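You operate a simulated robot arm through the tools that you are given. There is no shell and no other tool.

You run a simulated robot arm. Do the job below in one go: nothing can be reset, and whatever is moved stays where it is left.

TASK
Log the leak result and free the grey frame on the leak box.
Fine: press PASS for tight or FAIL for leak, then SAVE once; blower off, vent open till the gauge is at 0, only then open both clamps.

It is judged by the outcome, as a careful person would: the job done as asked, and still so three seconds after it is handed in. It fails if anything else is knocked over, pushed out of place, dropped, spilled or broken.

THE ROBOT
A 6-joint arm with a two-finger gripper, fixed in place. Base frame: the origin is on the floor under the middle of its stand, x ahead of it, y to its left, z up; the work surface is at about z = 964. Units: mm, degrees, N and s.
It reaches about 1417 mm from its shoulder. Its first joint turns from -166.0 to 166.0 degrees. Payload 3.43 kg.
The TCP is the grasp point between the finger pads, 20 mm short of the fingertips. In the tool frame z runs along the fingers and y along their closing line. The gripper opens to 190 mm; its body begins 248 mm behind the TCP.
Orientation is that of the tool frame in the base frame, as a unit quaternion [x, y, z, w]. With the fingers straight down and closing along the base's y, the tool's x points along the base's -x, its y along +y and its z along -z.

THE INTERFACE
- The arm moves only by the tool move_arm. Its argument "deltas" is a list of rows, each a list of 7 numbers: the shift along the base's x, y, z in units of 50 mm (1.0 is 50 mm), then the turn, a rotation vector about the base's x, y, z in units of 6 degrees (1.0 is 6 degrees), then the finger opening in mm, from 0 to 190. In form: [[x, y, z, ax, ay, az, claw], ...]. A call has 1 to 20 rows; each row shifts and turns the commanded pose from where the row before left it. A call with a number of a shift or a turn outside -1 to 1 is refused whole. A row lasts 0.2 s, in which the tool goes at most 50 mm and 8.6 degrees; a call with a longer step from one row to the next is refused whole, and so is a gripper value outside its range. Where a pose cannot be reached the arm comes as near as it can. A force on the tool above 50 N (or 10 N above the force at the start of the call, whichever is more), or a blocked arm, ends the call early, and 0.2 s more pass. The fingers move at their own pace (about 153 mm/s each) and stop on an object; they squeeze with about 28 N. The grip force told is the motor's: it shows also when the fingers shut on nothing. Time passes only in rows, and 0.2 s behind the last, so rows that do not move let the fingers close. The reply holds the time, the measured pose of the TCP, the force on the tool along the base axes, the opening and the grip force, in the units named above and with some noise, with the torque about the TCP (base axes, N m) and any sound that the robot's microphone picked up, and new pictures: "show" is both (left out), scene, wrist or none.
- Cameras (640 x 400 px; columns grow to the right, rows downward): "scene" is fixed at [49.5, -652, 1494.7]; the picture's right is [0.19, -0.98, 0.00], its down [-0.86, -0.16, -0.48] and it looks along [0.47, 0.09, -0.88] (base axes); focal length 214 px, centre (320, 200). "wrist" rides on the gripper at [70, -8, -288] in the tool frame; the picture's right is [0.12, 0.99, 0.00], its down [-0.96, 0.12, -0.25] and it looks along [-0.24, 0.03, 0.97] (tool axes); focal length 261 px, centre (320, 200).
- slide_trunk(by): moves the trunk up (or, below 0, down) by that many mm; the arm rides with it, the base frame stays. It gives what a move gives, with no picture.
- measure_at(camera, pixels): for up to 12 pixels [column, row] of the newest picture of that camera ("zoom" is the newest enlarged one), the place [x, y, z] in the base frame of the surface seen there, good to about 2 mm. It takes no simulated time.
- zoom(camera, box): a new picture of the part [left, top, right, bottom] of that camera's present view, enlarged. It takes no simulated time.
- finish_job(): hands the job in; it is judged then, once.

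Unless the task says otherwise, let go and move clear before handing in.

The tools are called after ">>>" as a command line: name --pt "numbers of a row" for each row, then --argument value for the rest, lists and objects as JSON in quotes. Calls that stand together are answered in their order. move_arm: Moves the arm, as the interface text tells. Its arguments: {"type":"object","properties":{"deltas":{"type":"array"},"show":{"type":"string","enum":["both","scene","wrist","none"]}},"required":["deltas"]} The other tools are called the same way: slide_trunk (by) moves the trunk up or down; measure_at (camera, pixels) gives the place of the surface under pixels of a picture; zoom (camera, box) takes an enlarged picture of a part of a camera's view; finish_job () hands the job in.

At the start:

```text
t: 0.0
ee_pos: [511.6, -531.7, 1296.0]
tcp_rot: [0.0, 1.0, -0.001, 0.0]
force: [-0.7, -0.5, 0.9]
torque: [-0.01, 0.02, 0.0]
grip_width: 189.9
grasp_force: 0.1
trunk travel left (down, up): [-350.0, 90.0]
```

scene: 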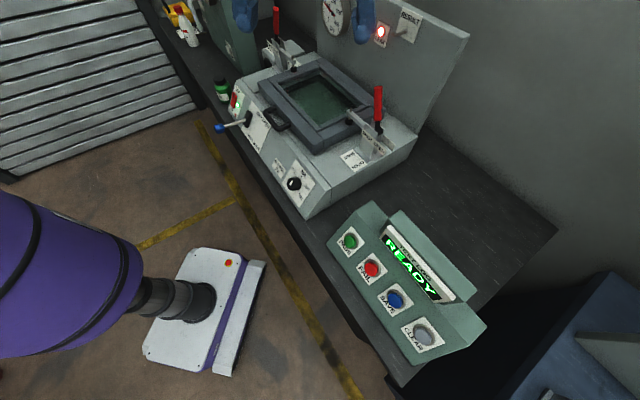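
wrist: 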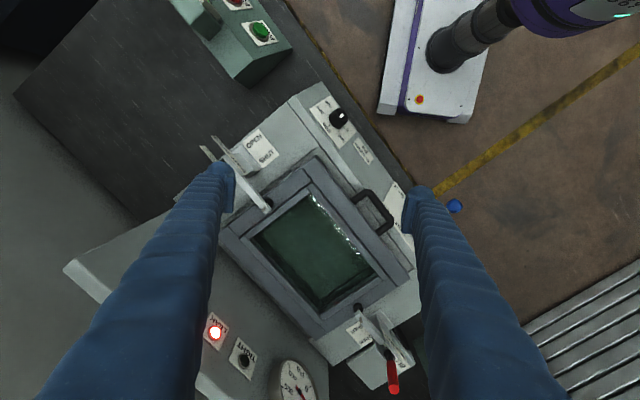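

The scene shows a lit red lamp near (381,33) and a console with PASS/FAIL/SAVE/CLEAR buttons. I'll zoom in on the details before moving.

>>> zoom --camera "scene" --box '[310, 0, 450, 88]'

>>> zoom --camera "scene" --box '[200, 60, 420, 220]'

>>> zoom --camera "scene" --box '[320, 190, 500, 370]'

>>> zoom --camera "wrist" --box '[180, 280, 420, 400]'

>>> zoom --camera "wrist" --box '[190, 70, 430, 230]'

```text
4.55 times, centred on (380, 44) of scene
```

zoom: 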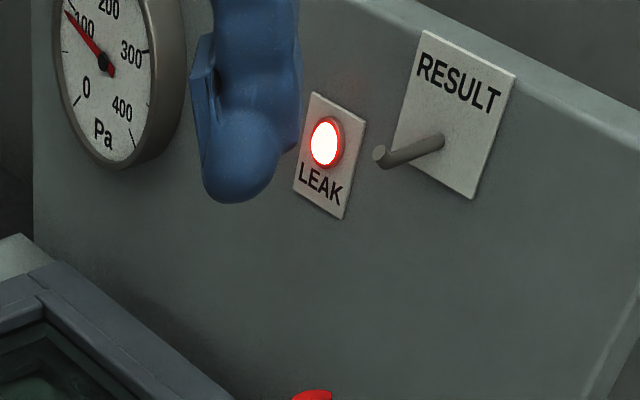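

```text
2.50 times, centred on (310, 140) of scene
```

zoom: 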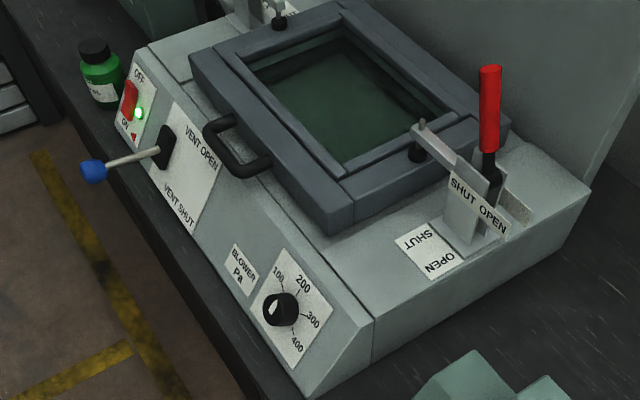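

```text
2.22 times, centred on (410, 280) of scene
```

zoom: 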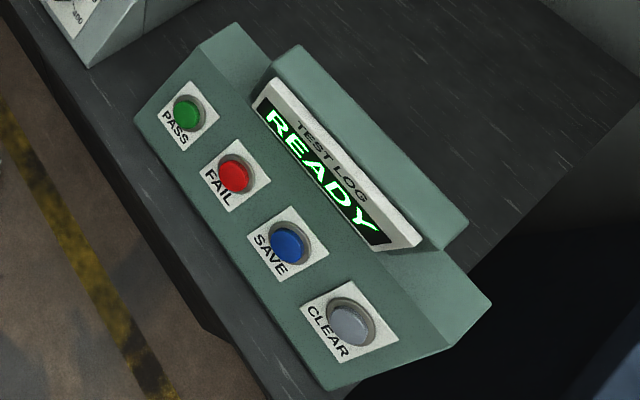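

```text
2.67 times, centred on (300, 340) of wrist
```

zoom: 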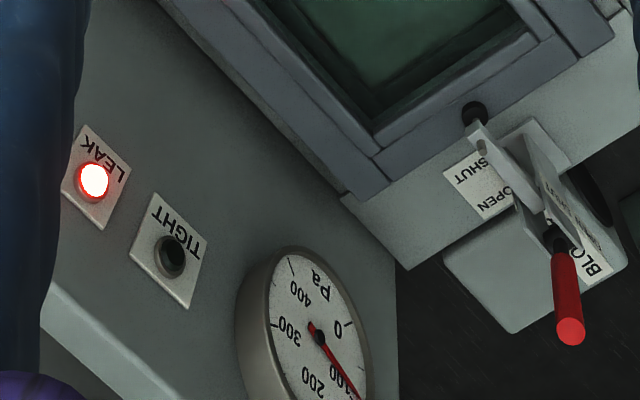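

```text
2.50 times, centred on (310, 150) of wrist
```

zoom: 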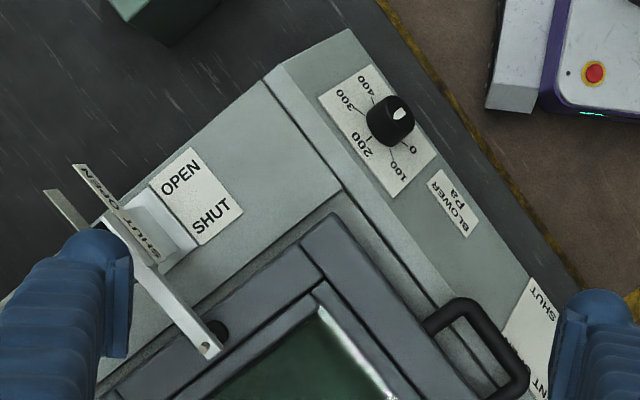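

The LEAK lamp is lit and TIGHT is dark, the gauge reads about 100 Pa, and the blower rocker has a green light. I'll measure the key points on the console and box.

>>> measure_at --camera "scene" --pixels '[[350, 241], [372, 269], [395, 300], [423, 335], [330, 237], [413, 362], [375, 203], [483, 322], [411, 268], [395, 215], [455, 295], [360, 262]]'

>>> measure_at --camera "scene" --pixels '[[236, 101], [239, 105], [217, 128], [248, 118], [263, 125], [294, 184], [378, 90], [378, 120], [276, 10], [276, 35], [381, 32], [395, 38]]'

>>> zoom --camera "scene" --box '[205, 75, 295, 165]'

>>> zoom --camera "scene" --box '[330, 75, 420, 175]'

>>> zoom --camera "scene" --box '[150, 0, 320, 110]'

```text
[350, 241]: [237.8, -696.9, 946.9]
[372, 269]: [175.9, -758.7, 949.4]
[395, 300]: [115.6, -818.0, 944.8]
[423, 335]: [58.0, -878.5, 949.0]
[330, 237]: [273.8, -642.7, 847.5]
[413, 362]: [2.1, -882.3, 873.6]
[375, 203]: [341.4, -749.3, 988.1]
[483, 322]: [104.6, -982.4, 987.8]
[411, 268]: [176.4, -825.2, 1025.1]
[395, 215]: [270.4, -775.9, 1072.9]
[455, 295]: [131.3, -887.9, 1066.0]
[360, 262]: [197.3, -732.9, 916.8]
```

```text
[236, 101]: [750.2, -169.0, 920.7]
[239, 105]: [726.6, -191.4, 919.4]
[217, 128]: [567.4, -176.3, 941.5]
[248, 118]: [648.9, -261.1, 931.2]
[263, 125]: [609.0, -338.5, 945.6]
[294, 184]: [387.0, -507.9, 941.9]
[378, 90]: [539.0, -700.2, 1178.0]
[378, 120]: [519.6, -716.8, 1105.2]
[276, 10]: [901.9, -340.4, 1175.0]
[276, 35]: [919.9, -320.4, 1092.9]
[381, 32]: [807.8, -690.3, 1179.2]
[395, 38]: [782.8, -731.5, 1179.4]
```

```text
4.44 times, centred on (250, 120) of scene
```

zoom: 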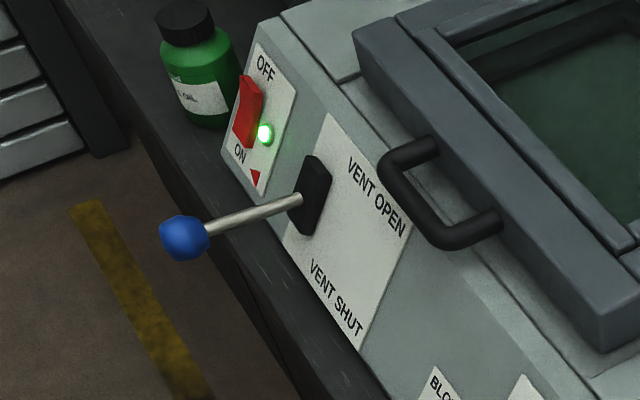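

```text
4.00 times, centred on (375, 125) of scene
```

zoom: 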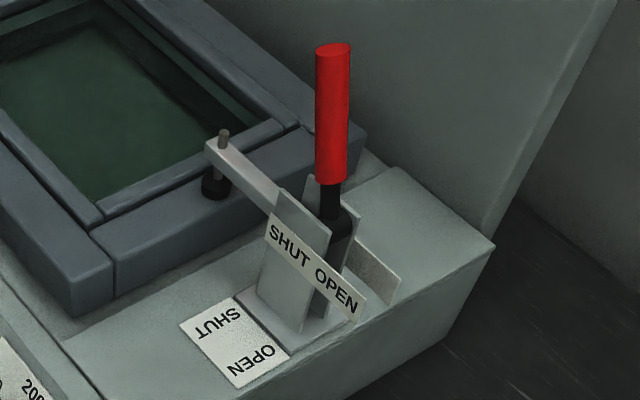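

```text
3.64 times, centred on (235, 55) of scene
```

zoom: 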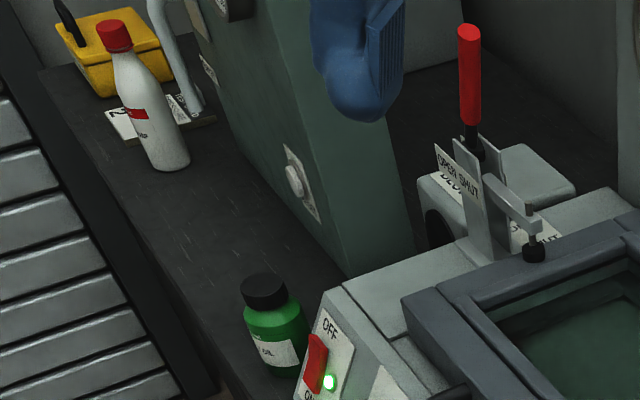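

The box and console both run along about 45° in base x–y. I'll measure the console face, the tabletop and the box front panel to get surface normals.

>>> measure_at --camera "scene" --pixels '[[337, 245], [370, 222], [405, 352], [445, 330], [362, 248], [384, 282], [408, 316], [372, 235], [470, 210], [440, 180], [240, 160], [300, 215]]'

>>> zoom --camera "scene" --box '[330, 220, 450, 360]'

```text
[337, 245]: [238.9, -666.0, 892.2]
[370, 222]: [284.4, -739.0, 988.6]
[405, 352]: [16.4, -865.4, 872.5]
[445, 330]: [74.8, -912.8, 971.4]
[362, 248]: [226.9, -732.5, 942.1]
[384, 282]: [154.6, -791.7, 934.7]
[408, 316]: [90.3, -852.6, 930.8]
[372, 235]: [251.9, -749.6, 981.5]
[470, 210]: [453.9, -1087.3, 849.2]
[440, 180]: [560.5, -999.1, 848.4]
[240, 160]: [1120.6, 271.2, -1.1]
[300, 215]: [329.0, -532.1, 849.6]
```

```text
2.86 times, centred on (390, 290) of scene
```

zoom: 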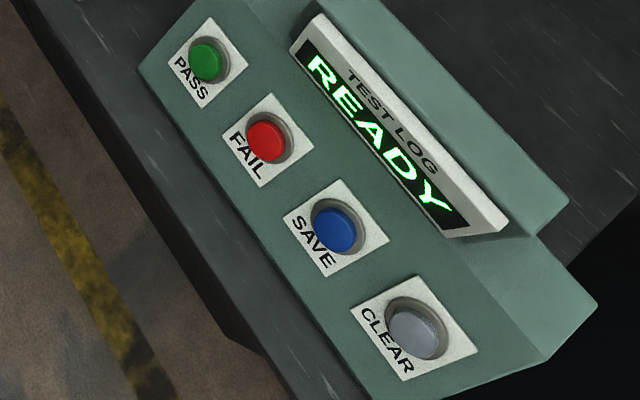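

Table top is z≈849; the console face tilts about 52° (normal toward the robot) and FAIL (372,269) sits near [176,-759,949]. I'll close the fingers, yaw −45° to line up with the console and move above it.

>>> move_arm --pt "-0.78 -0.3 -0.2 0 0 -0.75 0" --pt "-0.78 -0.3 -0.2 0 0 -0.75 0" --pt "-0.78 -0.3 -0.2 0 0 -0.75 0" --pt "-0.78 -0.3 -0.2 0 0 -0.75 0" --pt "-0.78 -0.3 -0.2 0 0 -0.75 0" --pt "-0.78 -0.3 -0.2 0 0 -0.75 0" --pt "-0.78 -0.3 -0.2 0 0 -0.75 0" --pt "-0.78 -0.3 -0.2 0 0 -0.75 0" --pt "-0.78 -0.3 -0.2 0 0 -0.75 0" --pt "-0.78 -0.3 -0.2 0 0 -0.75 0"

```text
t: 2.2
ee_pos: [118.5, -681.1, 1195.8]
tcp_rot: [0.383, 0.924, 0.0, -0.001]
force: [-0.2, 0.3, -0.9]
torque: [-0.01, -0.11, 0.0]
grip_width: 0.1
grasp_force: 27.8
trunk travel left (down, up): [-350.0, 90.0]
```

scene: 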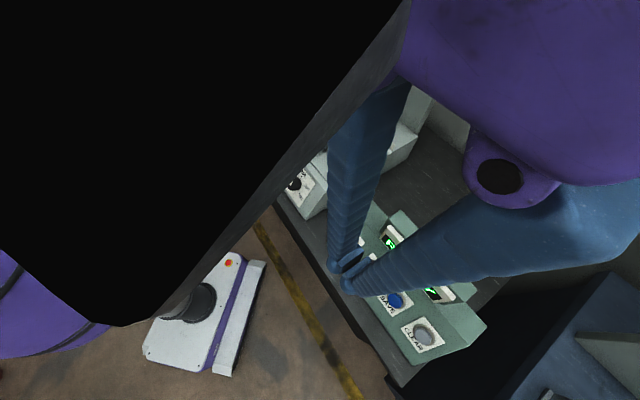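
wrist: 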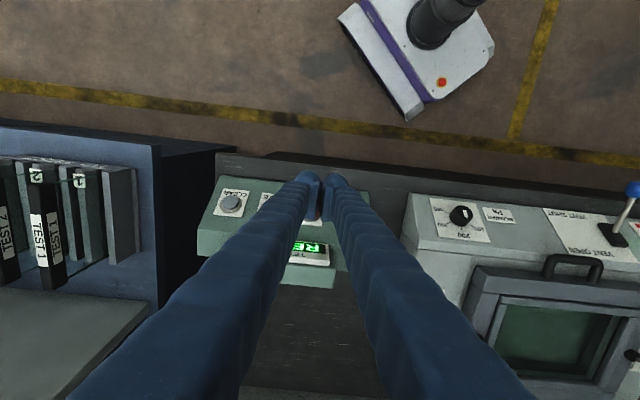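

The fingers are closed at [118,-681,1196] with tool x toward −v. Now I'll tilt about 48° so the fingers point into the console face, staying at this height.

>>> move_arm --pt "0 0 0 -0.707 -0.707 0 0" --pt "0 0 0 -0.707 -0.707 0 0" --pt "0 0 0 -0.707 -0.707 0 0" --pt "0 0 0 -0.707 -0.707 0 0" --pt "0 0 0 -0.707 -0.707 0 0" --pt "0 0 0 -0.707 -0.707 0 0" --pt "0 0 0 -0.707 -0.707 0 0" --pt "0 0 0 -0.707 -0.707 0 0" --pt "0 0 0 0 0 0 0"

```text
t: 4.2
ee_pos: [120.6, -681.9, 1196.1]
tcp_rot: [0.351, 0.844, -0.156, 0.374]
force: [0.1, -1.1, 0.3]
torque: [-0.02, 0.0, -0.03]
grip_width: 0.0
grasp_force: 27.5
trunk travel left (down, up): [-350.0, 90.0]
```

scene: 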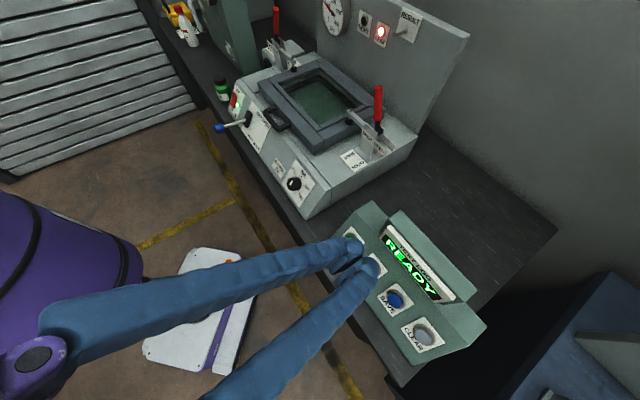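
wrist: 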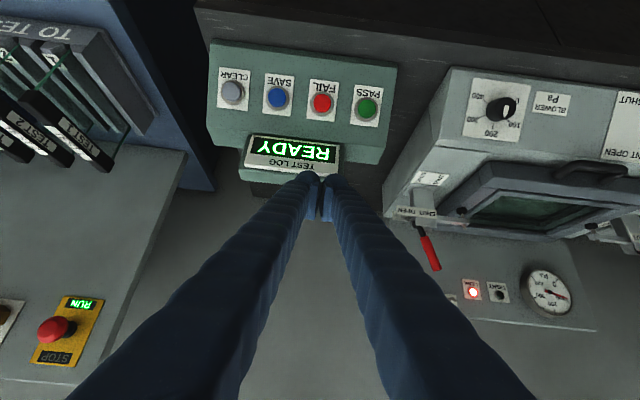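

The pose was reached and the buttons, the lamps at (472,291)/(497,292) and the gauge are visible in the wrist view. I'll zoom in and measure before pressing.

>>> zoom --camera "wrist" --box '[430, 250, 600, 350]'

>>> zoom --camera "scene" --box '[310, 0, 430, 75]'

>>> measure_at --camera "wrist" --pixels '[[367, 108], [321, 103], [277, 98], [232, 92], [345, 80], [255, 70], [341, 125], [250, 118], [300, 110], [300, 82], [230, 125], [390, 90]]'

```text
3.76 times, centred on (515, 300) of wrist
```

zoom: 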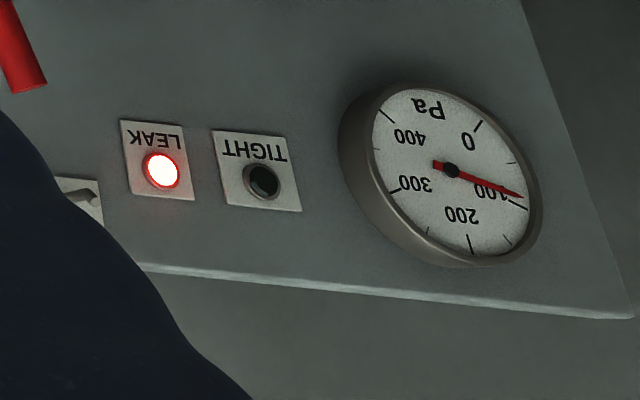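

```text
5.33 times, centred on (370, 38) of scene
```

zoom: 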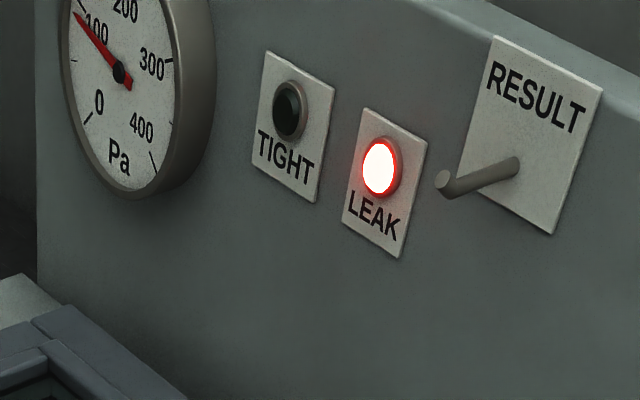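

```text
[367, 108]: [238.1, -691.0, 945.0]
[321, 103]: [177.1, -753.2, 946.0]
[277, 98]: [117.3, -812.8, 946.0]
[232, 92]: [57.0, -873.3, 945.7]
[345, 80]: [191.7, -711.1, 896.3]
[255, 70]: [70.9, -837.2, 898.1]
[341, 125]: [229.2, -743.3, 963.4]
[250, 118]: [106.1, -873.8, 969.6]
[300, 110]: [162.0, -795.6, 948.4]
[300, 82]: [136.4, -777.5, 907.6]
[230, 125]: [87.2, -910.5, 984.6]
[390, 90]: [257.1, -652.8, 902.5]
```

The LEAK lamp is steadily lit, so the correct entry is FAIL, whose face centre is about [176.5,-756,947]. I'll add the last 6° of tilt and come down to about 60 mm in front of it.

>>> move_arm --pt "0.04 -0.114 -0.8 -0.707 -0.707 0 0" --pt "0.04 -0.114 -0.8 0 0 0 0" --pt "0.04 -0.114 -0.8 0 0 0 0" --pt "0.04 -0.114 -0.8 0 0 0 0" --pt "0.04 -0.114 -0.8 0 0 0 0" --pt "0 0 0 0 0 0 0"

```text
t: 5.6
ee_pos: [115.1, -756.7, 1036.5]
tcp_rot: [0.342, 0.825, -0.162, 0.42]
force: [-0.4, -0.5, 0.1]
torque: [0.01, -0.01, 0.05]
grip_width: 0.0
grasp_force: 27.8
out of reach, approached as far as the arm can: row 2, 3, 4, 5
trunk travel left (down, up): [-350.0, 90.0]
```

scene: 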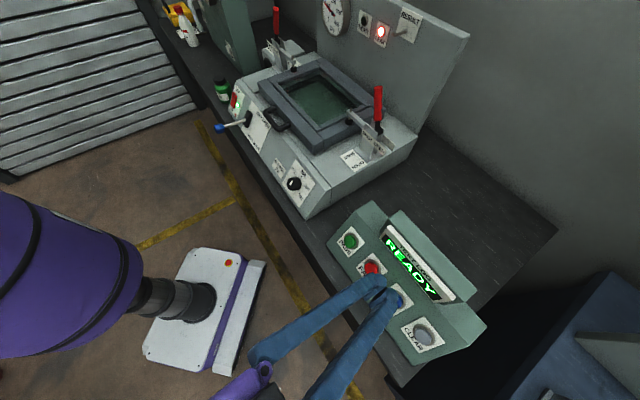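
wrist: 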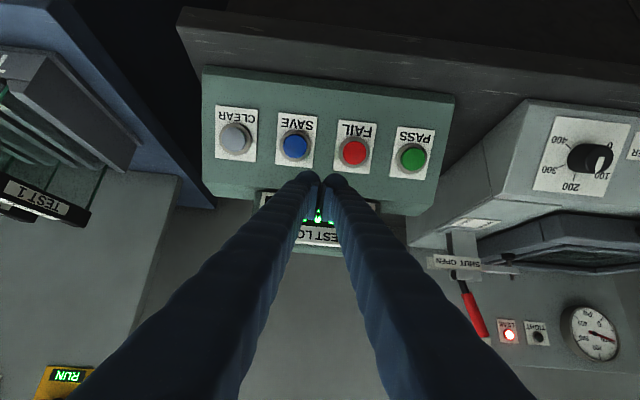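

The pose was out of reach (the arm is too folded this low), and the tool stopped at [115,-757,1036] clear of everything. I'll lift back up where the tilt was reachable, then lower the trunk instead.

>>> move_arm --pt "0 0.2 0.8 0 0 0 0" --pt "0 0.2 0.8 0 0 0 0" --pt "0 0.2 0.8 0 0 0 0" --pt "0 0.2 0.8 0 0 0 0" --pt "0 0 0 0 0 0 0" --show "none"

```text
t: 6.8
ee_pos: [114.4, -715.4, 1195.6]
tcp_rot: [0.341, 0.823, -0.174, 0.419]
force: [0.9, 0.4, -0.2]
torque: [-0.04, 0.01, -0.01]
grip_width: 0.3
grasp_force: 28.0
trunk travel left (down, up): [-350.0, 90.0]
```

The pose is now good at tilt ≈54°, [114,-715,1196]. Lowering the trunk 180 mm should bring the tool to about z=1016, in front of the button face and clear of it.

>>> slide_trunk --by -180

```text
t: 8.8
ee_pos: [115.0, -716.0, 1016.4]
tcp_rot: [0.341, 0.823, -0.173, 0.42]
force: [-0.3, -0.3, 0.9]
torque: [0.0, 0.01, 0.01]
grip_width: 0.0
grasp_force: 27.7
trunk travel left (down, up): [-170.0, 270.0]
```

Trunk is down and the tool sits at [115,-716,1016]. I'll align on FAIL's axis, stopping about 33 mm short, and look.

>>> move_arm --pt "0.206 -0.063 -0.249 0 0 0 0" --pt "0.206 -0.063 -0.249 0 0 0 0" --pt "0.206 -0.063 -0.249 0 0 0 0" --pt "0 0 0 0 0 0 0"

```text
t: 9.8
ee_pos: [145.5, -725.0, 978.9]
tcp_rot: [0.341, 0.824, -0.173, 0.419]
force: [-1.0, -0.8, 0.2]
torque: [0.02, -0.02, 0.03]
grip_width: 0.3
grasp_force: 27.9
trunk travel left (down, up): [-170.0, 270.0]
```

scene: 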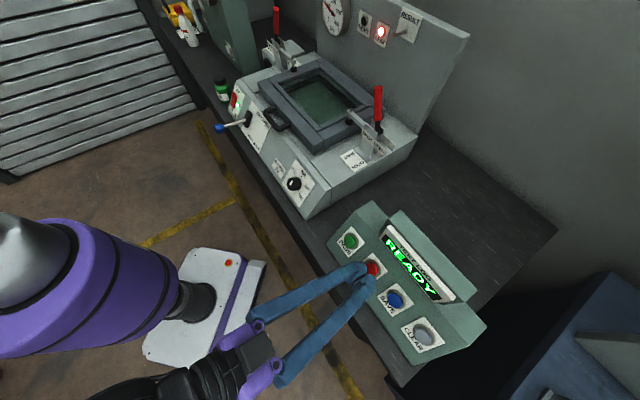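
wrist: 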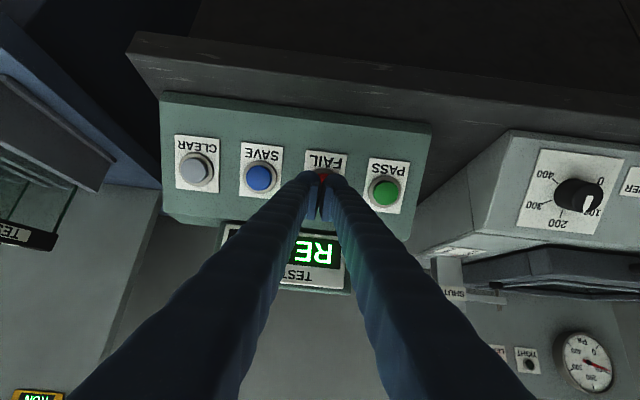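

Fingertips line up with FAIL at (323,178) in the wrist view. I'll advance slowly along the face normal to just past contact and check force, sound and display.

>>> move_arm --pt "0.0914 -0.0915 -0.0939 0 0 0 0" --pt "0.0914 -0.0915 -0.0939 0 0 0 0" --pt "0.0914 -0.0915 -0.0939 0 0 0 0" --pt "0.0286 -0.0286 -0.0294 0 0 0 0" --pt "0.0286 -0.0286 -0.0294 0 0 0 0" --pt "0.0286 -0.0286 -0.0294 0 0 0 0" --pt "0.0286 -0.0286 -0.0294 0 0 0 0"

```text
t: 11.4
ee_pos: [164.9, -743.7, 958.9]
tcp_rot: [0.341, 0.823, -0.174, 0.42]
force: [0.4, 0.6, 0.6]
torque: [0.0, -0.02, 0.01]
grip_width: 0.0
grasp_force: 34.9
trunk travel left (down, up): [-170.0, 270.0]
```

scene: 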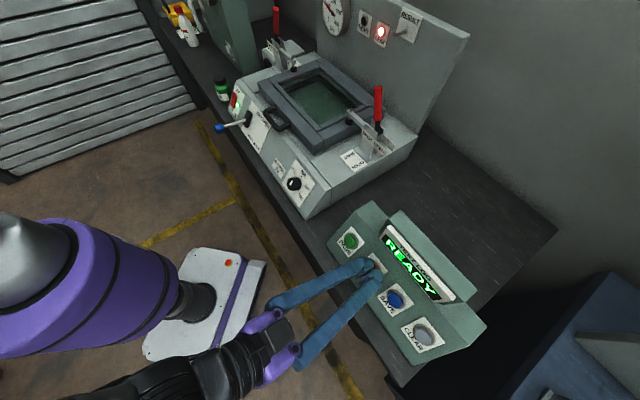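
wrist: 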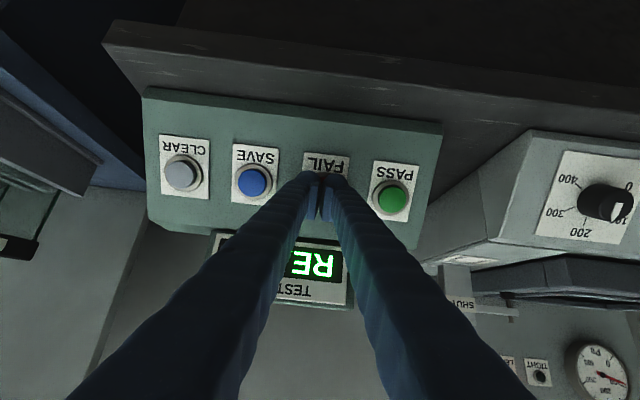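

No contact force yet and the display still reads READY. I'll keep going in 2 mm steps.

>>> move_arm --pt "0.0228 -0.0229 -0.0235 0 0 0 0" --pt "0.0228 -0.0229 -0.0235 0 0 0 0" --pt "0.0228 -0.0229 -0.0235 0 0 0 0" --show "scene"

```text
t: 12.2
ee_pos: [167.0, -746.5, 957.1]
tcp_rot: [0.342, 0.823, -0.174, 0.42]
force: [-6.4, 7.6, 5.2]
torque: [0.08, 0.05, 0.0]
grip_width: 6.1
grasp_force: 34.1
trunk travel left (down, up): [-170.0, 270.0]
heard: click
```

scene: 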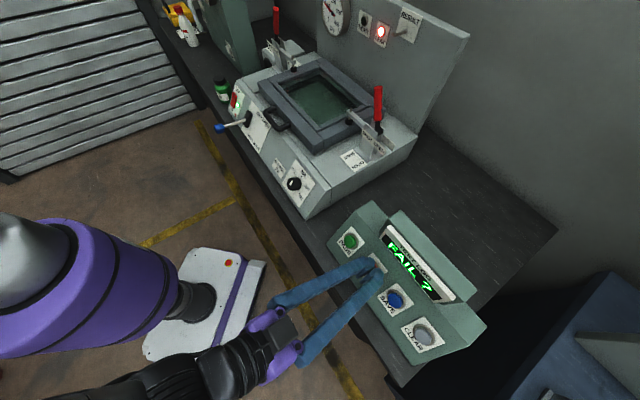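

A click was heard and the display now reads "FAIL ?". I'll back off along the normal, then shift over to SAVE.

>>> move_arm --pt "-0.0914 0.0915 0.0939 0 0 0 0" --pt "-0.2 0.2 0.2055 0 0 0 0" --pt "-0.2 0.2 0.2055 0 0 0 0" --pt "-0.15 0.15 0.154 0 0 0 0" --pt "-0.6 -0.6 0 0 0 0 0" --pt "-0.6 -0.6 0 0 0 0 0" --pt "0 0 0 0 0 0 0"

>>> zoom --camera "scene" --box '[330, 200, 490, 360]'

>>> zoom --camera "wrist" --box '[220, 100, 420, 225]'

```text
t: 13.8
ee_pos: [75.9, -775.4, 989.5]
tcp_rot: [0.341, 0.824, -0.173, 0.419]
force: [0.0, 0.2, -0.6]
torque: [-0.04, -0.06, 0.04]
grip_width: 0.1
grasp_force: 34.3
trunk travel left (down, up): [-170.0, 270.0]
```

scene: 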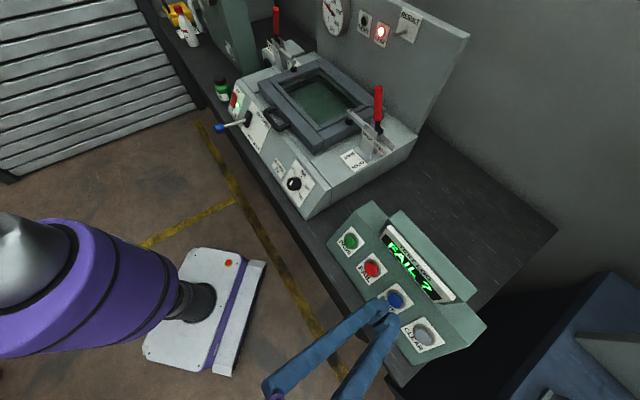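
wrist: 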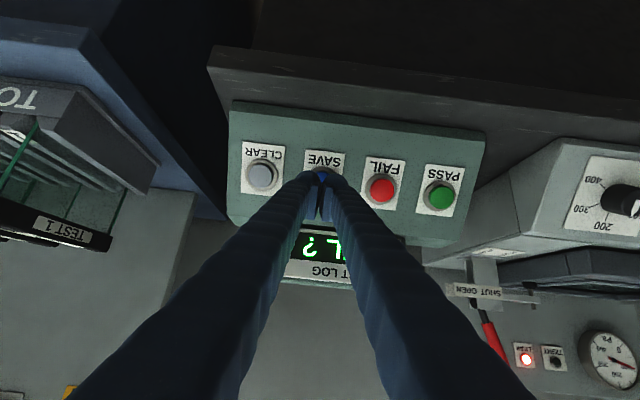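

```text
2.50 times, centred on (410, 280) of scene
```

zoom: 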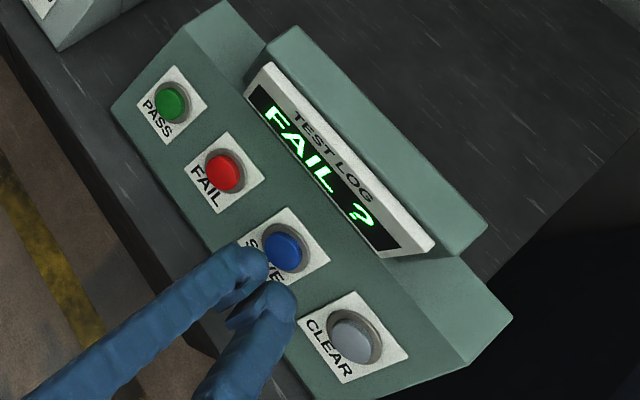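

```text
3.20 times, centred on (320, 162) of wrist
```

zoom: 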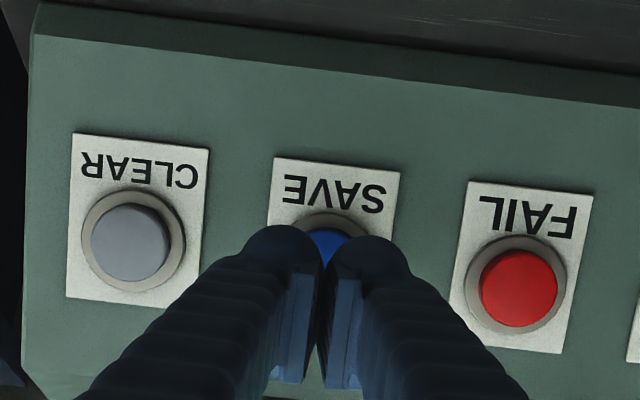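

Display clearly shows "FAIL ?" and the tips are centred on SAVE. I'll advance along the same normal, slowing near contact.

>>> move_arm --pt "0.1713 -0.1716 -0.1761 0 0 0 0" --pt "0.1713 -0.1716 -0.1761 0 0 0 0" --pt "0.1713 -0.1716 -0.1761 0 0 0 0" --pt "0.0228 -0.0229 -0.0235 0 0 0 0" --pt "0.0228 -0.0229 -0.0235 0 0 0 0" --pt "0.0228 -0.0229 -0.0235 0 0 0 0" --pt "0.0228 -0.0229 -0.0235 0 0 0 0" --show "scene"

```text
t: 15.4
ee_pos: [106.9, -805.2, 957.7]
tcp_rot: [0.341, 0.823, -0.174, 0.419]
force: [-1.0, 0.6, 2.7]
torque: [0.01, -0.02, 0.01]
grip_width: 5.9
grasp_force: 34.3
trunk travel left (down, up): [-170.0, 270.0]
heard: click
```

scene: 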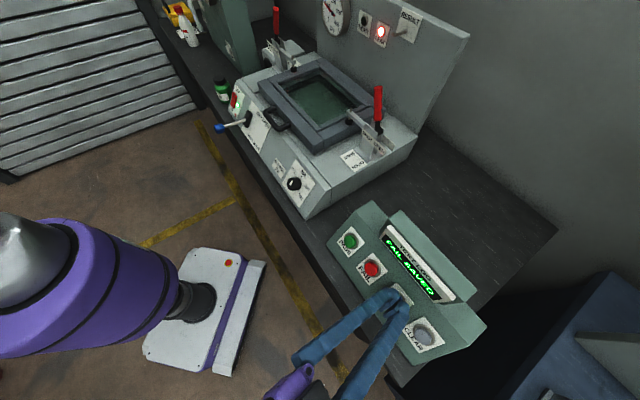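

Display shows "FAIL SAVED" after one click. I'll back off along the normal, then rise and travel toward the blower switch area for a close look.

>>> move_arm --pt "-0.1713 0.1716 0.1761 0 0 0 0" --pt "-0.3 0.3 0.308 0 0 0 0" --pt "-0.4 0.4 0.411 0 0 0 0" --pt "-0.1 0.4 0.8 0 0 0 0" --pt "0 0.4 0.8 0 0 0 0" --pt "0 0.4 0.8 0 0 0 0" --pt "0 0 0 0 0 0 0"

>>> zoom --camera "scene" --box '[330, 200, 490, 360]'

```text
t: 17.0
ee_pos: [57.7, -701.1, 1123.7]
tcp_rot: [0.341, 0.823, -0.174, 0.419]
force: [0.7, 0.3, 0.0]
torque: [-0.04, 0.06, -0.08]
grip_width: 0.0
grasp_force: 34.4
trunk travel left (down, up): [-170.0, 270.0]
```

scene: 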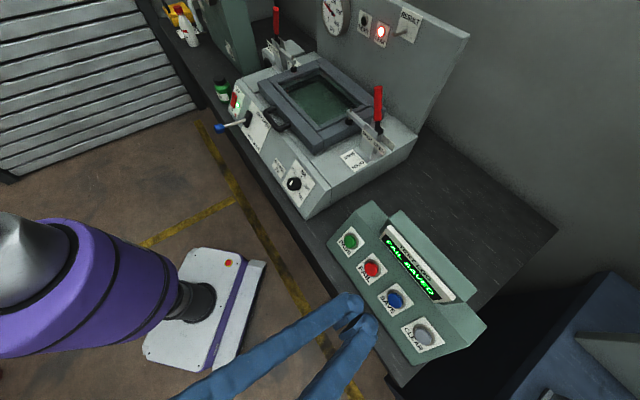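
wrist: 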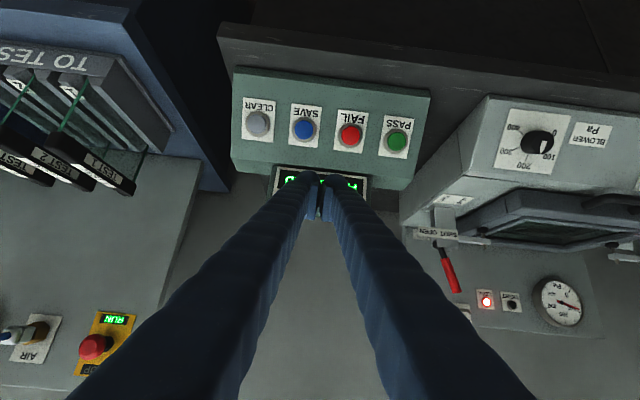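

```text
2.50 times, centred on (410, 280) of scene
```

zoom: 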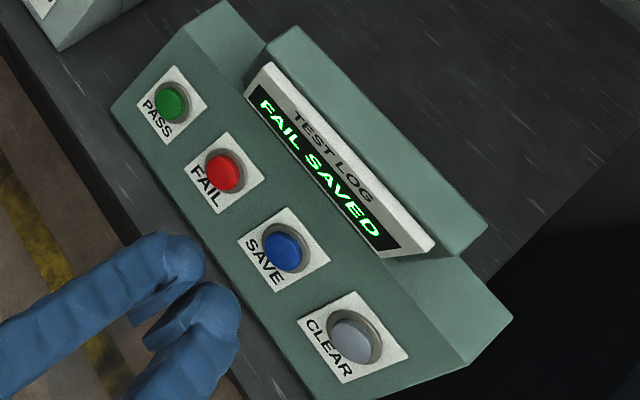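

Log is saved as FAIL. I'll untilt the tool while rising and travel around to a viewpoint in front of the vent lever and blower switch.

>>> move_arm --pt "0.5 0.1 0.4 0.707 0.707 0 0" --pt "0.5 0.1 0.4 0.707 0.707 0 0" --pt "0.5 0.1 0.4 0.707 0.707 0 0" --pt "0.5 0.1 0.4 0.707 0.707 0 0" --pt "0.5 0.1 0.4 0.707 0.707 0 0" --pt "0.6 0.7 0 0.707 0.707 0 0" --pt "0.6 0.7 0 0.707 0.707 0 0" --pt "0.6 0.7 0 0.707 0.707 0 0" --pt "0.6 0.7 0 0.707 0.707 0 0" --pt "0.505 0.795 0 0 0 0 0" --pt "0.505 0.795 0 0 0 0 0" --pt "0.505 0.795 0 0 0 0 0" --pt "0.505 0.795 0 0 0 0 0" --pt "0.505 0.795 0 0 0 0 0" --pt "0.505 0.795 0 0 0 0 0" --pt "0.505 0.795 0 0 0 0 0" --pt "0.505 0.795 0 0 0 0 0" --pt "0.505 0.795 0 0 0 0 0" --pt "0.505 0.795 0 0 0 0 0" --pt "0.505 0.795 0 0 0 0 0"

```text
t: 21.2
ee_pos: [581.1, -98.8, 1222.8]
tcp_rot: [0.383, 0.924, -0.001, 0.0]
force: [0.2, 0.0, -0.9]
torque: [0.01, 0.04, 0.02]
grip_width: 0.0
grasp_force: 34.8
trunk travel left (down, up): [-170.0, 270.0]
```

scene: 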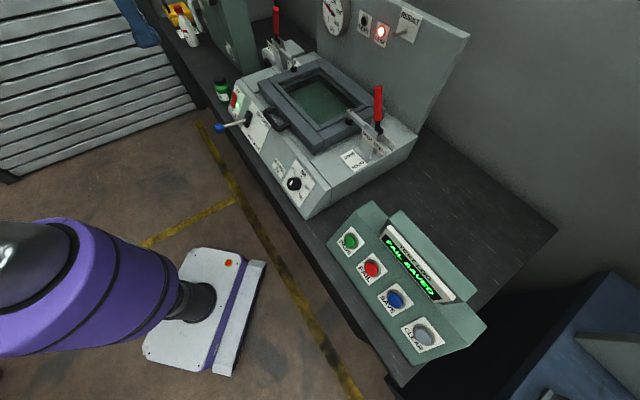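
wrist: 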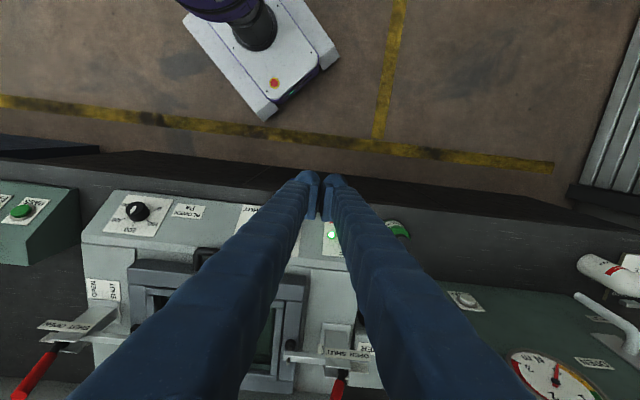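

The fingers block the wrist view here, but the scene view of the rocker (236,101) and lever (217,128) is clear. I'll zoom and measure there.

>>> zoom --camera "scene" --box '[206, 80, 276, 150]'

>>> measure_at --camera "scene" --pixels '[[235, 98], [234, 101], [233, 105], [235, 95], [232, 107], [240, 94], [236, 114], [218, 128], [222, 127], [235, 123], [246, 119], [250, 114]]'

```text
5.71 times, centred on (241, 115) of scene
```

zoom: 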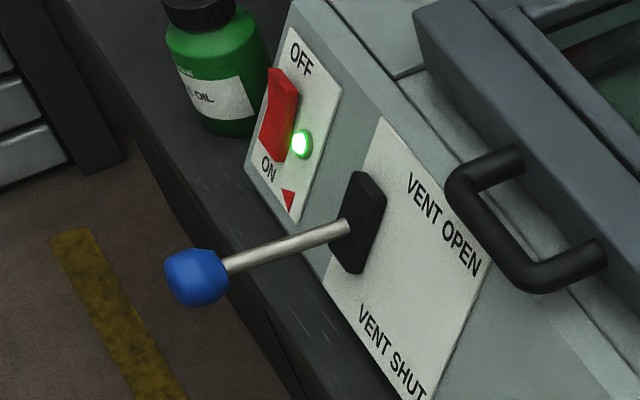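

```text
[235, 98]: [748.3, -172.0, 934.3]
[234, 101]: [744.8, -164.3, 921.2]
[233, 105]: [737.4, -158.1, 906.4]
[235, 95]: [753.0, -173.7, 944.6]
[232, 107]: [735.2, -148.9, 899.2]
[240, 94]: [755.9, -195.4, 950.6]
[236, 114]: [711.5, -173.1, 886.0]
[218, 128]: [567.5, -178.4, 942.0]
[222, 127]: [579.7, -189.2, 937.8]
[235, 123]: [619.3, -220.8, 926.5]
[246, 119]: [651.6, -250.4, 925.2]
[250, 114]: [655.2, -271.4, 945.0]
```

I see the rocker with its OFF end (upper) standing proud and the lever hanging low toward "VENT SHUT". I'll measure the bottle, panel and box edges to check clearances.

>>> measure_at --camera "scene" --pixels '[[220, 80], [221, 86], [228, 92], [218, 92], [226, 101], [250, 80], [318, 217], [290, 110], [303, 150], [330, 125], [300, 75], [270, 118]]'

>>> measure_at --camera "wrist" --pixels '[[332, 237], [138, 211], [85, 240], [110, 195], [398, 229], [360, 350], [160, 262], [340, 260], [300, 355], [230, 210], [50, 365], [345, 385]]'

```text
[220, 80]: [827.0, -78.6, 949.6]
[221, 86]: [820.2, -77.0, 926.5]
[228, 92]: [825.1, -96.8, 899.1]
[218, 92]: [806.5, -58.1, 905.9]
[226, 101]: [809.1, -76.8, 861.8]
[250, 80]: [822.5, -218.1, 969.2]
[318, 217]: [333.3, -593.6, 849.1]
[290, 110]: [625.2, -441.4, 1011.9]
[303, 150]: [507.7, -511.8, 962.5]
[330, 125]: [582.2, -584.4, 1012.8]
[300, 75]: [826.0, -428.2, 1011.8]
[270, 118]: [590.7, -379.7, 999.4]
```

```text
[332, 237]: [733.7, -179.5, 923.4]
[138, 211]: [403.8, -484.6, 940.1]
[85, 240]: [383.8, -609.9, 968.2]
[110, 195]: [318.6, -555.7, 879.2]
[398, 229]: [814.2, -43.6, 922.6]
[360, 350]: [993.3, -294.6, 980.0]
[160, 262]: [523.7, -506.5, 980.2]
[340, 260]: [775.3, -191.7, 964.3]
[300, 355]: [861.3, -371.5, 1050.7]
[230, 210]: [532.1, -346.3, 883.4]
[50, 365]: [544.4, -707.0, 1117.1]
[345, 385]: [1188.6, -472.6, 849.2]
```

Bottle top is z≈952 at u≈528, far enough from the rocker at u≈409. I'll tilt 54° again while moving toward a point in front of and above the rocker.

>>> move_arm --pt "0.253 -0.04 -0.272 -0.707 -0.707 0 0" --pt "0.253 -0.04 -0.272 -0.707 -0.707 0 0" --pt "0.253 -0.04 -0.272 -0.707 -0.707 0 0" --pt "0.253 -0.04 -0.272 -0.707 -0.707 0 0" --pt "0.253 -0.04 -0.272 -0.707 -0.707 0 0" --pt "0.253 -0.04 -0.272 -0.707 -0.707 0 0" --pt "0.253 -0.04 -0.272 -0.707 -0.707 0 0" --pt "0.253 -0.04 -0.272 -0.707 -0.707 0 0" --pt "0.253 -0.04 -0.272 -0.707 -0.707 0 0" --pt "0 0 0 0 0 0 0"

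```text
t: 23.4
ee_pos: [696.6, -118.0, 1099.8]
tcp_rot: [0.341, 0.823, -0.173, 0.42]
force: [-0.4, 0.6, 1.1]
torque: [-0.08, 0.02, -0.08]
grip_width: 0.0
grasp_force: 34.0
trunk travel left (down, up): [-170.0, 270.0]
```

scene: 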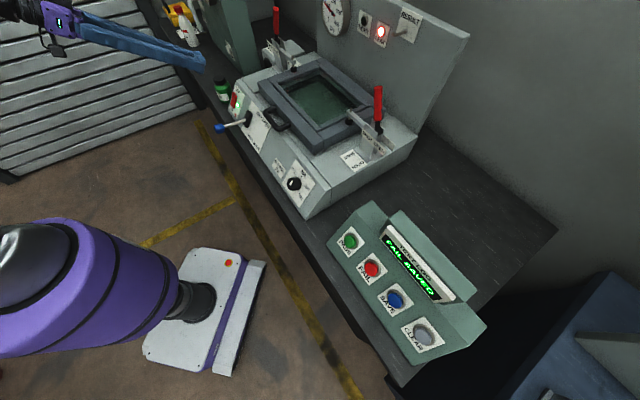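
wrist: 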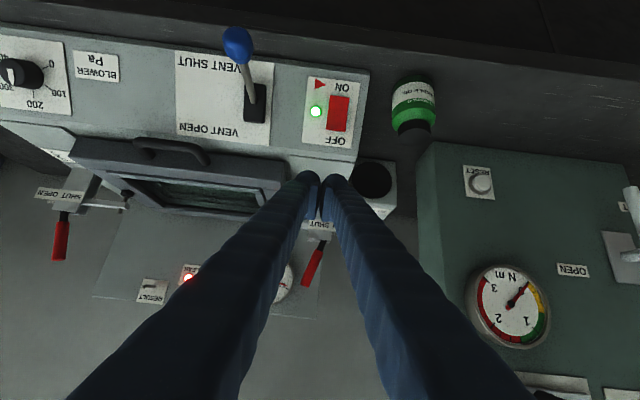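

Now the wrist view shows the rocker (338,113), its OFF/ON plate and the vent lever clearly. I'll zoom and measure there.

>>> zoom --camera "wrist" --box '[170, 20, 450, 190]'

>>> measure_at --camera "wrist" --pixels '[[338, 100], [338, 113], [338, 127], [338, 131], [331, 113], [347, 113], [316, 111], [308, 130], [355, 135], [237, 40], [248, 75], [256, 100]]'

```text
2.29 times, centred on (310, 105) of wrist
```

zoom: 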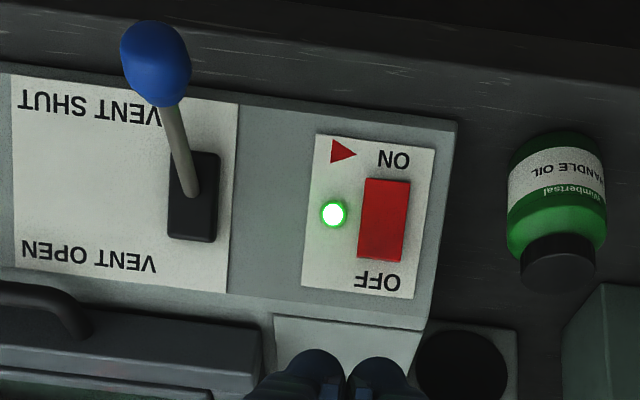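

```text
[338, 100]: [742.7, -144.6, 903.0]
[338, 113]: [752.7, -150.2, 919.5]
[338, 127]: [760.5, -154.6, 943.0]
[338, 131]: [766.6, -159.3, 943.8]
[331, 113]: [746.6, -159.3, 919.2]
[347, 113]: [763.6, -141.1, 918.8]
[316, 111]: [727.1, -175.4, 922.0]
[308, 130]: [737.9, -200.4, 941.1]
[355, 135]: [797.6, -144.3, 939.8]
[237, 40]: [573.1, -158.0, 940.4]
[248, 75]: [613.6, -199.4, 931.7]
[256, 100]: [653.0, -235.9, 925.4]
```

The rocker centre is about [752,-150,920] with the OFF end standing ~16 mm proud at about [760,-156,942]. I'll drop to 60 mm in front of the OFF end.

>>> move_arm --pt "0.118 0.05 -0.738 0 0 0 0" --pt "0.118 0.05 -0.738 0 0 0 0" --pt "0.118 0.05 -0.738 0 0 0 0" --pt "0 0 0 0 0 0 0"

>>> zoom --camera "wrist" --box '[220, 100, 420, 225]'

```text
t: 24.4
ee_pos: [712.2, -109.9, 988.7]
tcp_rot: [0.341, 0.824, -0.174, 0.418]
force: [0.5, -0.4, 0.3]
torque: [-0.04, -0.04, -0.02]
grip_width: 0.0
grasp_force: 34.4
trunk travel left (down, up): [-170.0, 270.0]
```

scene: 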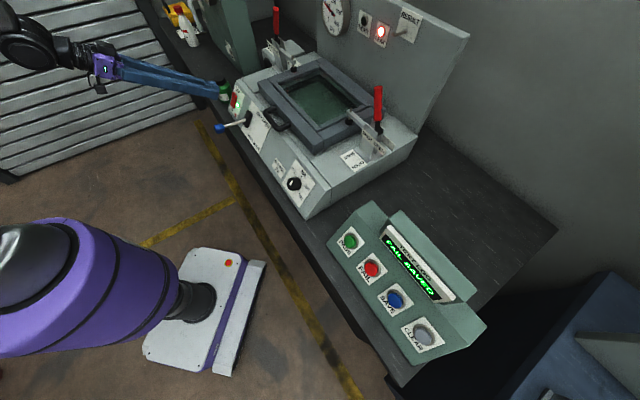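
wrist: 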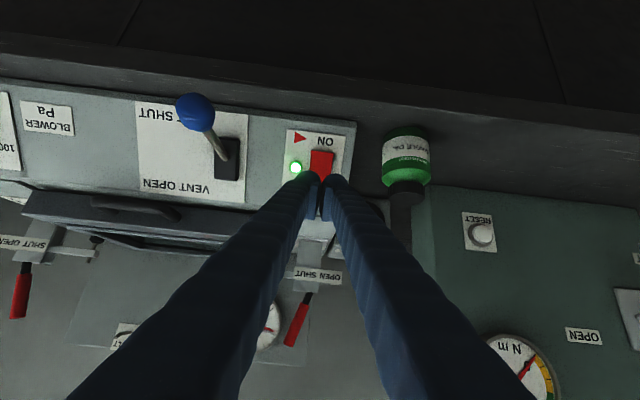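

```text
3.20 times, centred on (320, 162) of wrist
```

zoom: 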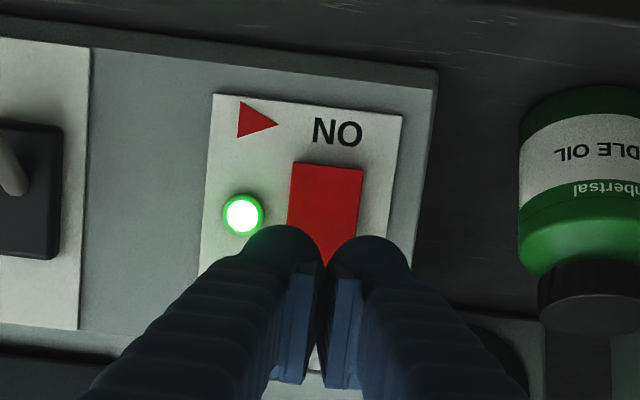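

Fingers are centred on the rocker's OFF half. I'll advance along the normal, slowing before contact.

>>> move_arm --pt "0.1713 -0.1716 -0.1761 0 0 0 0" --pt "0.1713 -0.1716 -0.1761 0 0 0 0" --pt "0.1713 -0.1716 -0.1761 0 0 0 0" --pt "0.0343 -0.0343 -0.0353 0 0 0 0" --pt "0.0343 -0.0343 -0.0353 0 0 0 0" --pt "0.0343 -0.0343 -0.0353 0 0 0 0" --pt "0.0343 -0.0343 -0.0353 0 0 0 0" --pt "0.0343 -0.0343 -0.0353 0 0 0 0"

```text
t: 26.2
ee_pos: [746.9, -144.4, 952.2]
tcp_rot: [0.342, 0.824, -0.174, 0.418]
force: [-0.7, -0.1, -0.6]
torque: [-0.01, -0.01, -0.01]
grip_width: 0.2
grasp_force: 34.2
trunk travel left (down, up): [-170.0, 270.0]
```

scene: 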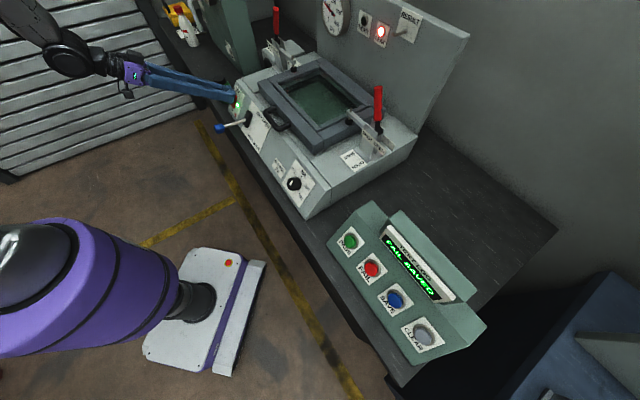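
wrist: 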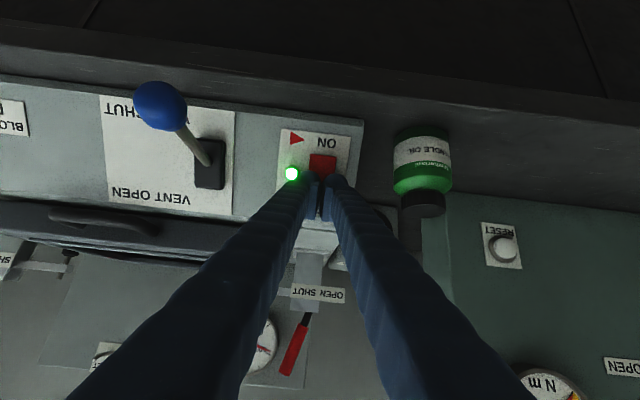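

No contact yet and the green light (292,173) is still on. I'll keep advancing in small steps.

>>> move_arm --pt "0.0286 -0.0286 -0.0294 0 0 0 0" --pt "0.0286 -0.0286 -0.0294 0 0 0 0" --pt "0.0286 -0.0286 -0.0294 0 0 0 0" --pt "0.0286 -0.0286 -0.0294 0 0 0 0" --show "wrist"

```text
t: 27.3
ee_pos: [748.5, -146.7, 949.3]
tcp_rot: [0.341, 0.824, -0.172, 0.419]
force: [-24.2, 18.4, 24.6]
torque: [0.32, 0.43, -0.11]
grip_width: 5.7
grasp_force: 34.1
trunk travel left (down, up): [-170.0, 270.0]
heard: click
stopped in row 4: the force on the tool passed its limit at 53 N (the readings are from after the stop); the commanded pose is now the measured one
```

wrist: 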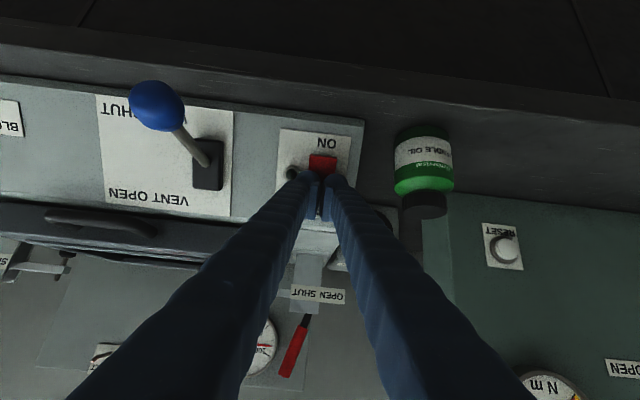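

Click heard and the green light is out, so the blower is off. I'll back off along the normal and check the rocker, gauge and lamps.

>>> move_arm --pt "-0.1 0.1 0.103 0 0 0 0" --pt "-0.3 0.3 0.308 0 0 0 0" --pt "-0.4 0.4 0.411 0 0 0 0" --pt "-0.3 0.3 0.5 0 0 0 0" --pt "-0.2 0.2 0.6 0 0 0 0" --pt "0 0 0 0 0 0 0"

>>> zoom --camera "scene" --box '[310, 0, 430, 75]'

>>> zoom --camera "scene" --box '[206, 80, 276, 150]'

>>> zoom --camera "wrist" --box '[140, 20, 440, 210]'

```text
t: 28.7
ee_pos: [687.0, -83.5, 1042.6]
tcp_rot: [0.34, 0.824, -0.173, 0.419]
force: [0.0, -0.7, -0.5]
torque: [0.02, 0.0, 0.06]
grip_width: 0.1
grasp_force: 33.9
trunk travel left (down, up): [-170.0, 270.0]
```

scene: 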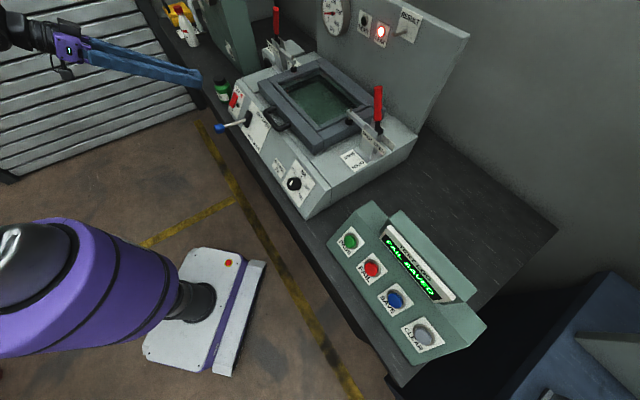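
wrist: 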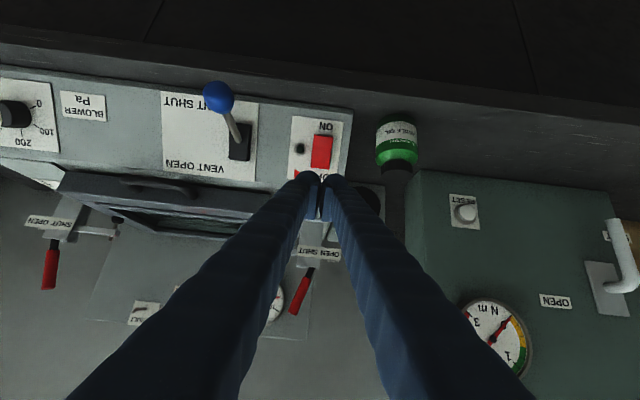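

```text
5.33 times, centred on (370, 38) of scene
```

zoom: 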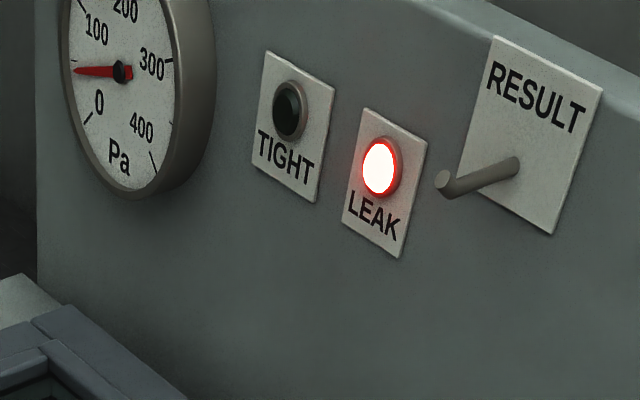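

```text
5.71 times, centred on (241, 115) of scene
```

zoom: 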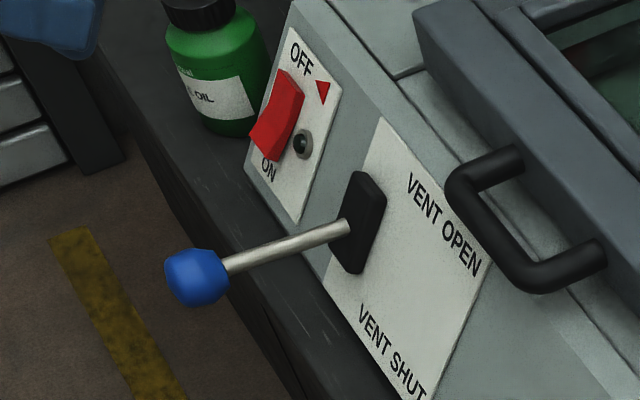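

```text
2.11 times, centred on (290, 115) of wrist
```

zoom: 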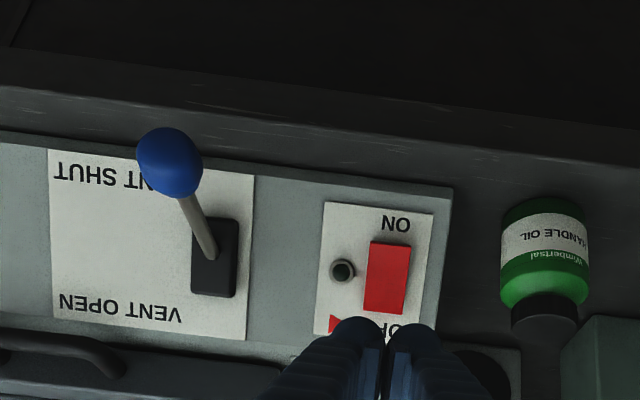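

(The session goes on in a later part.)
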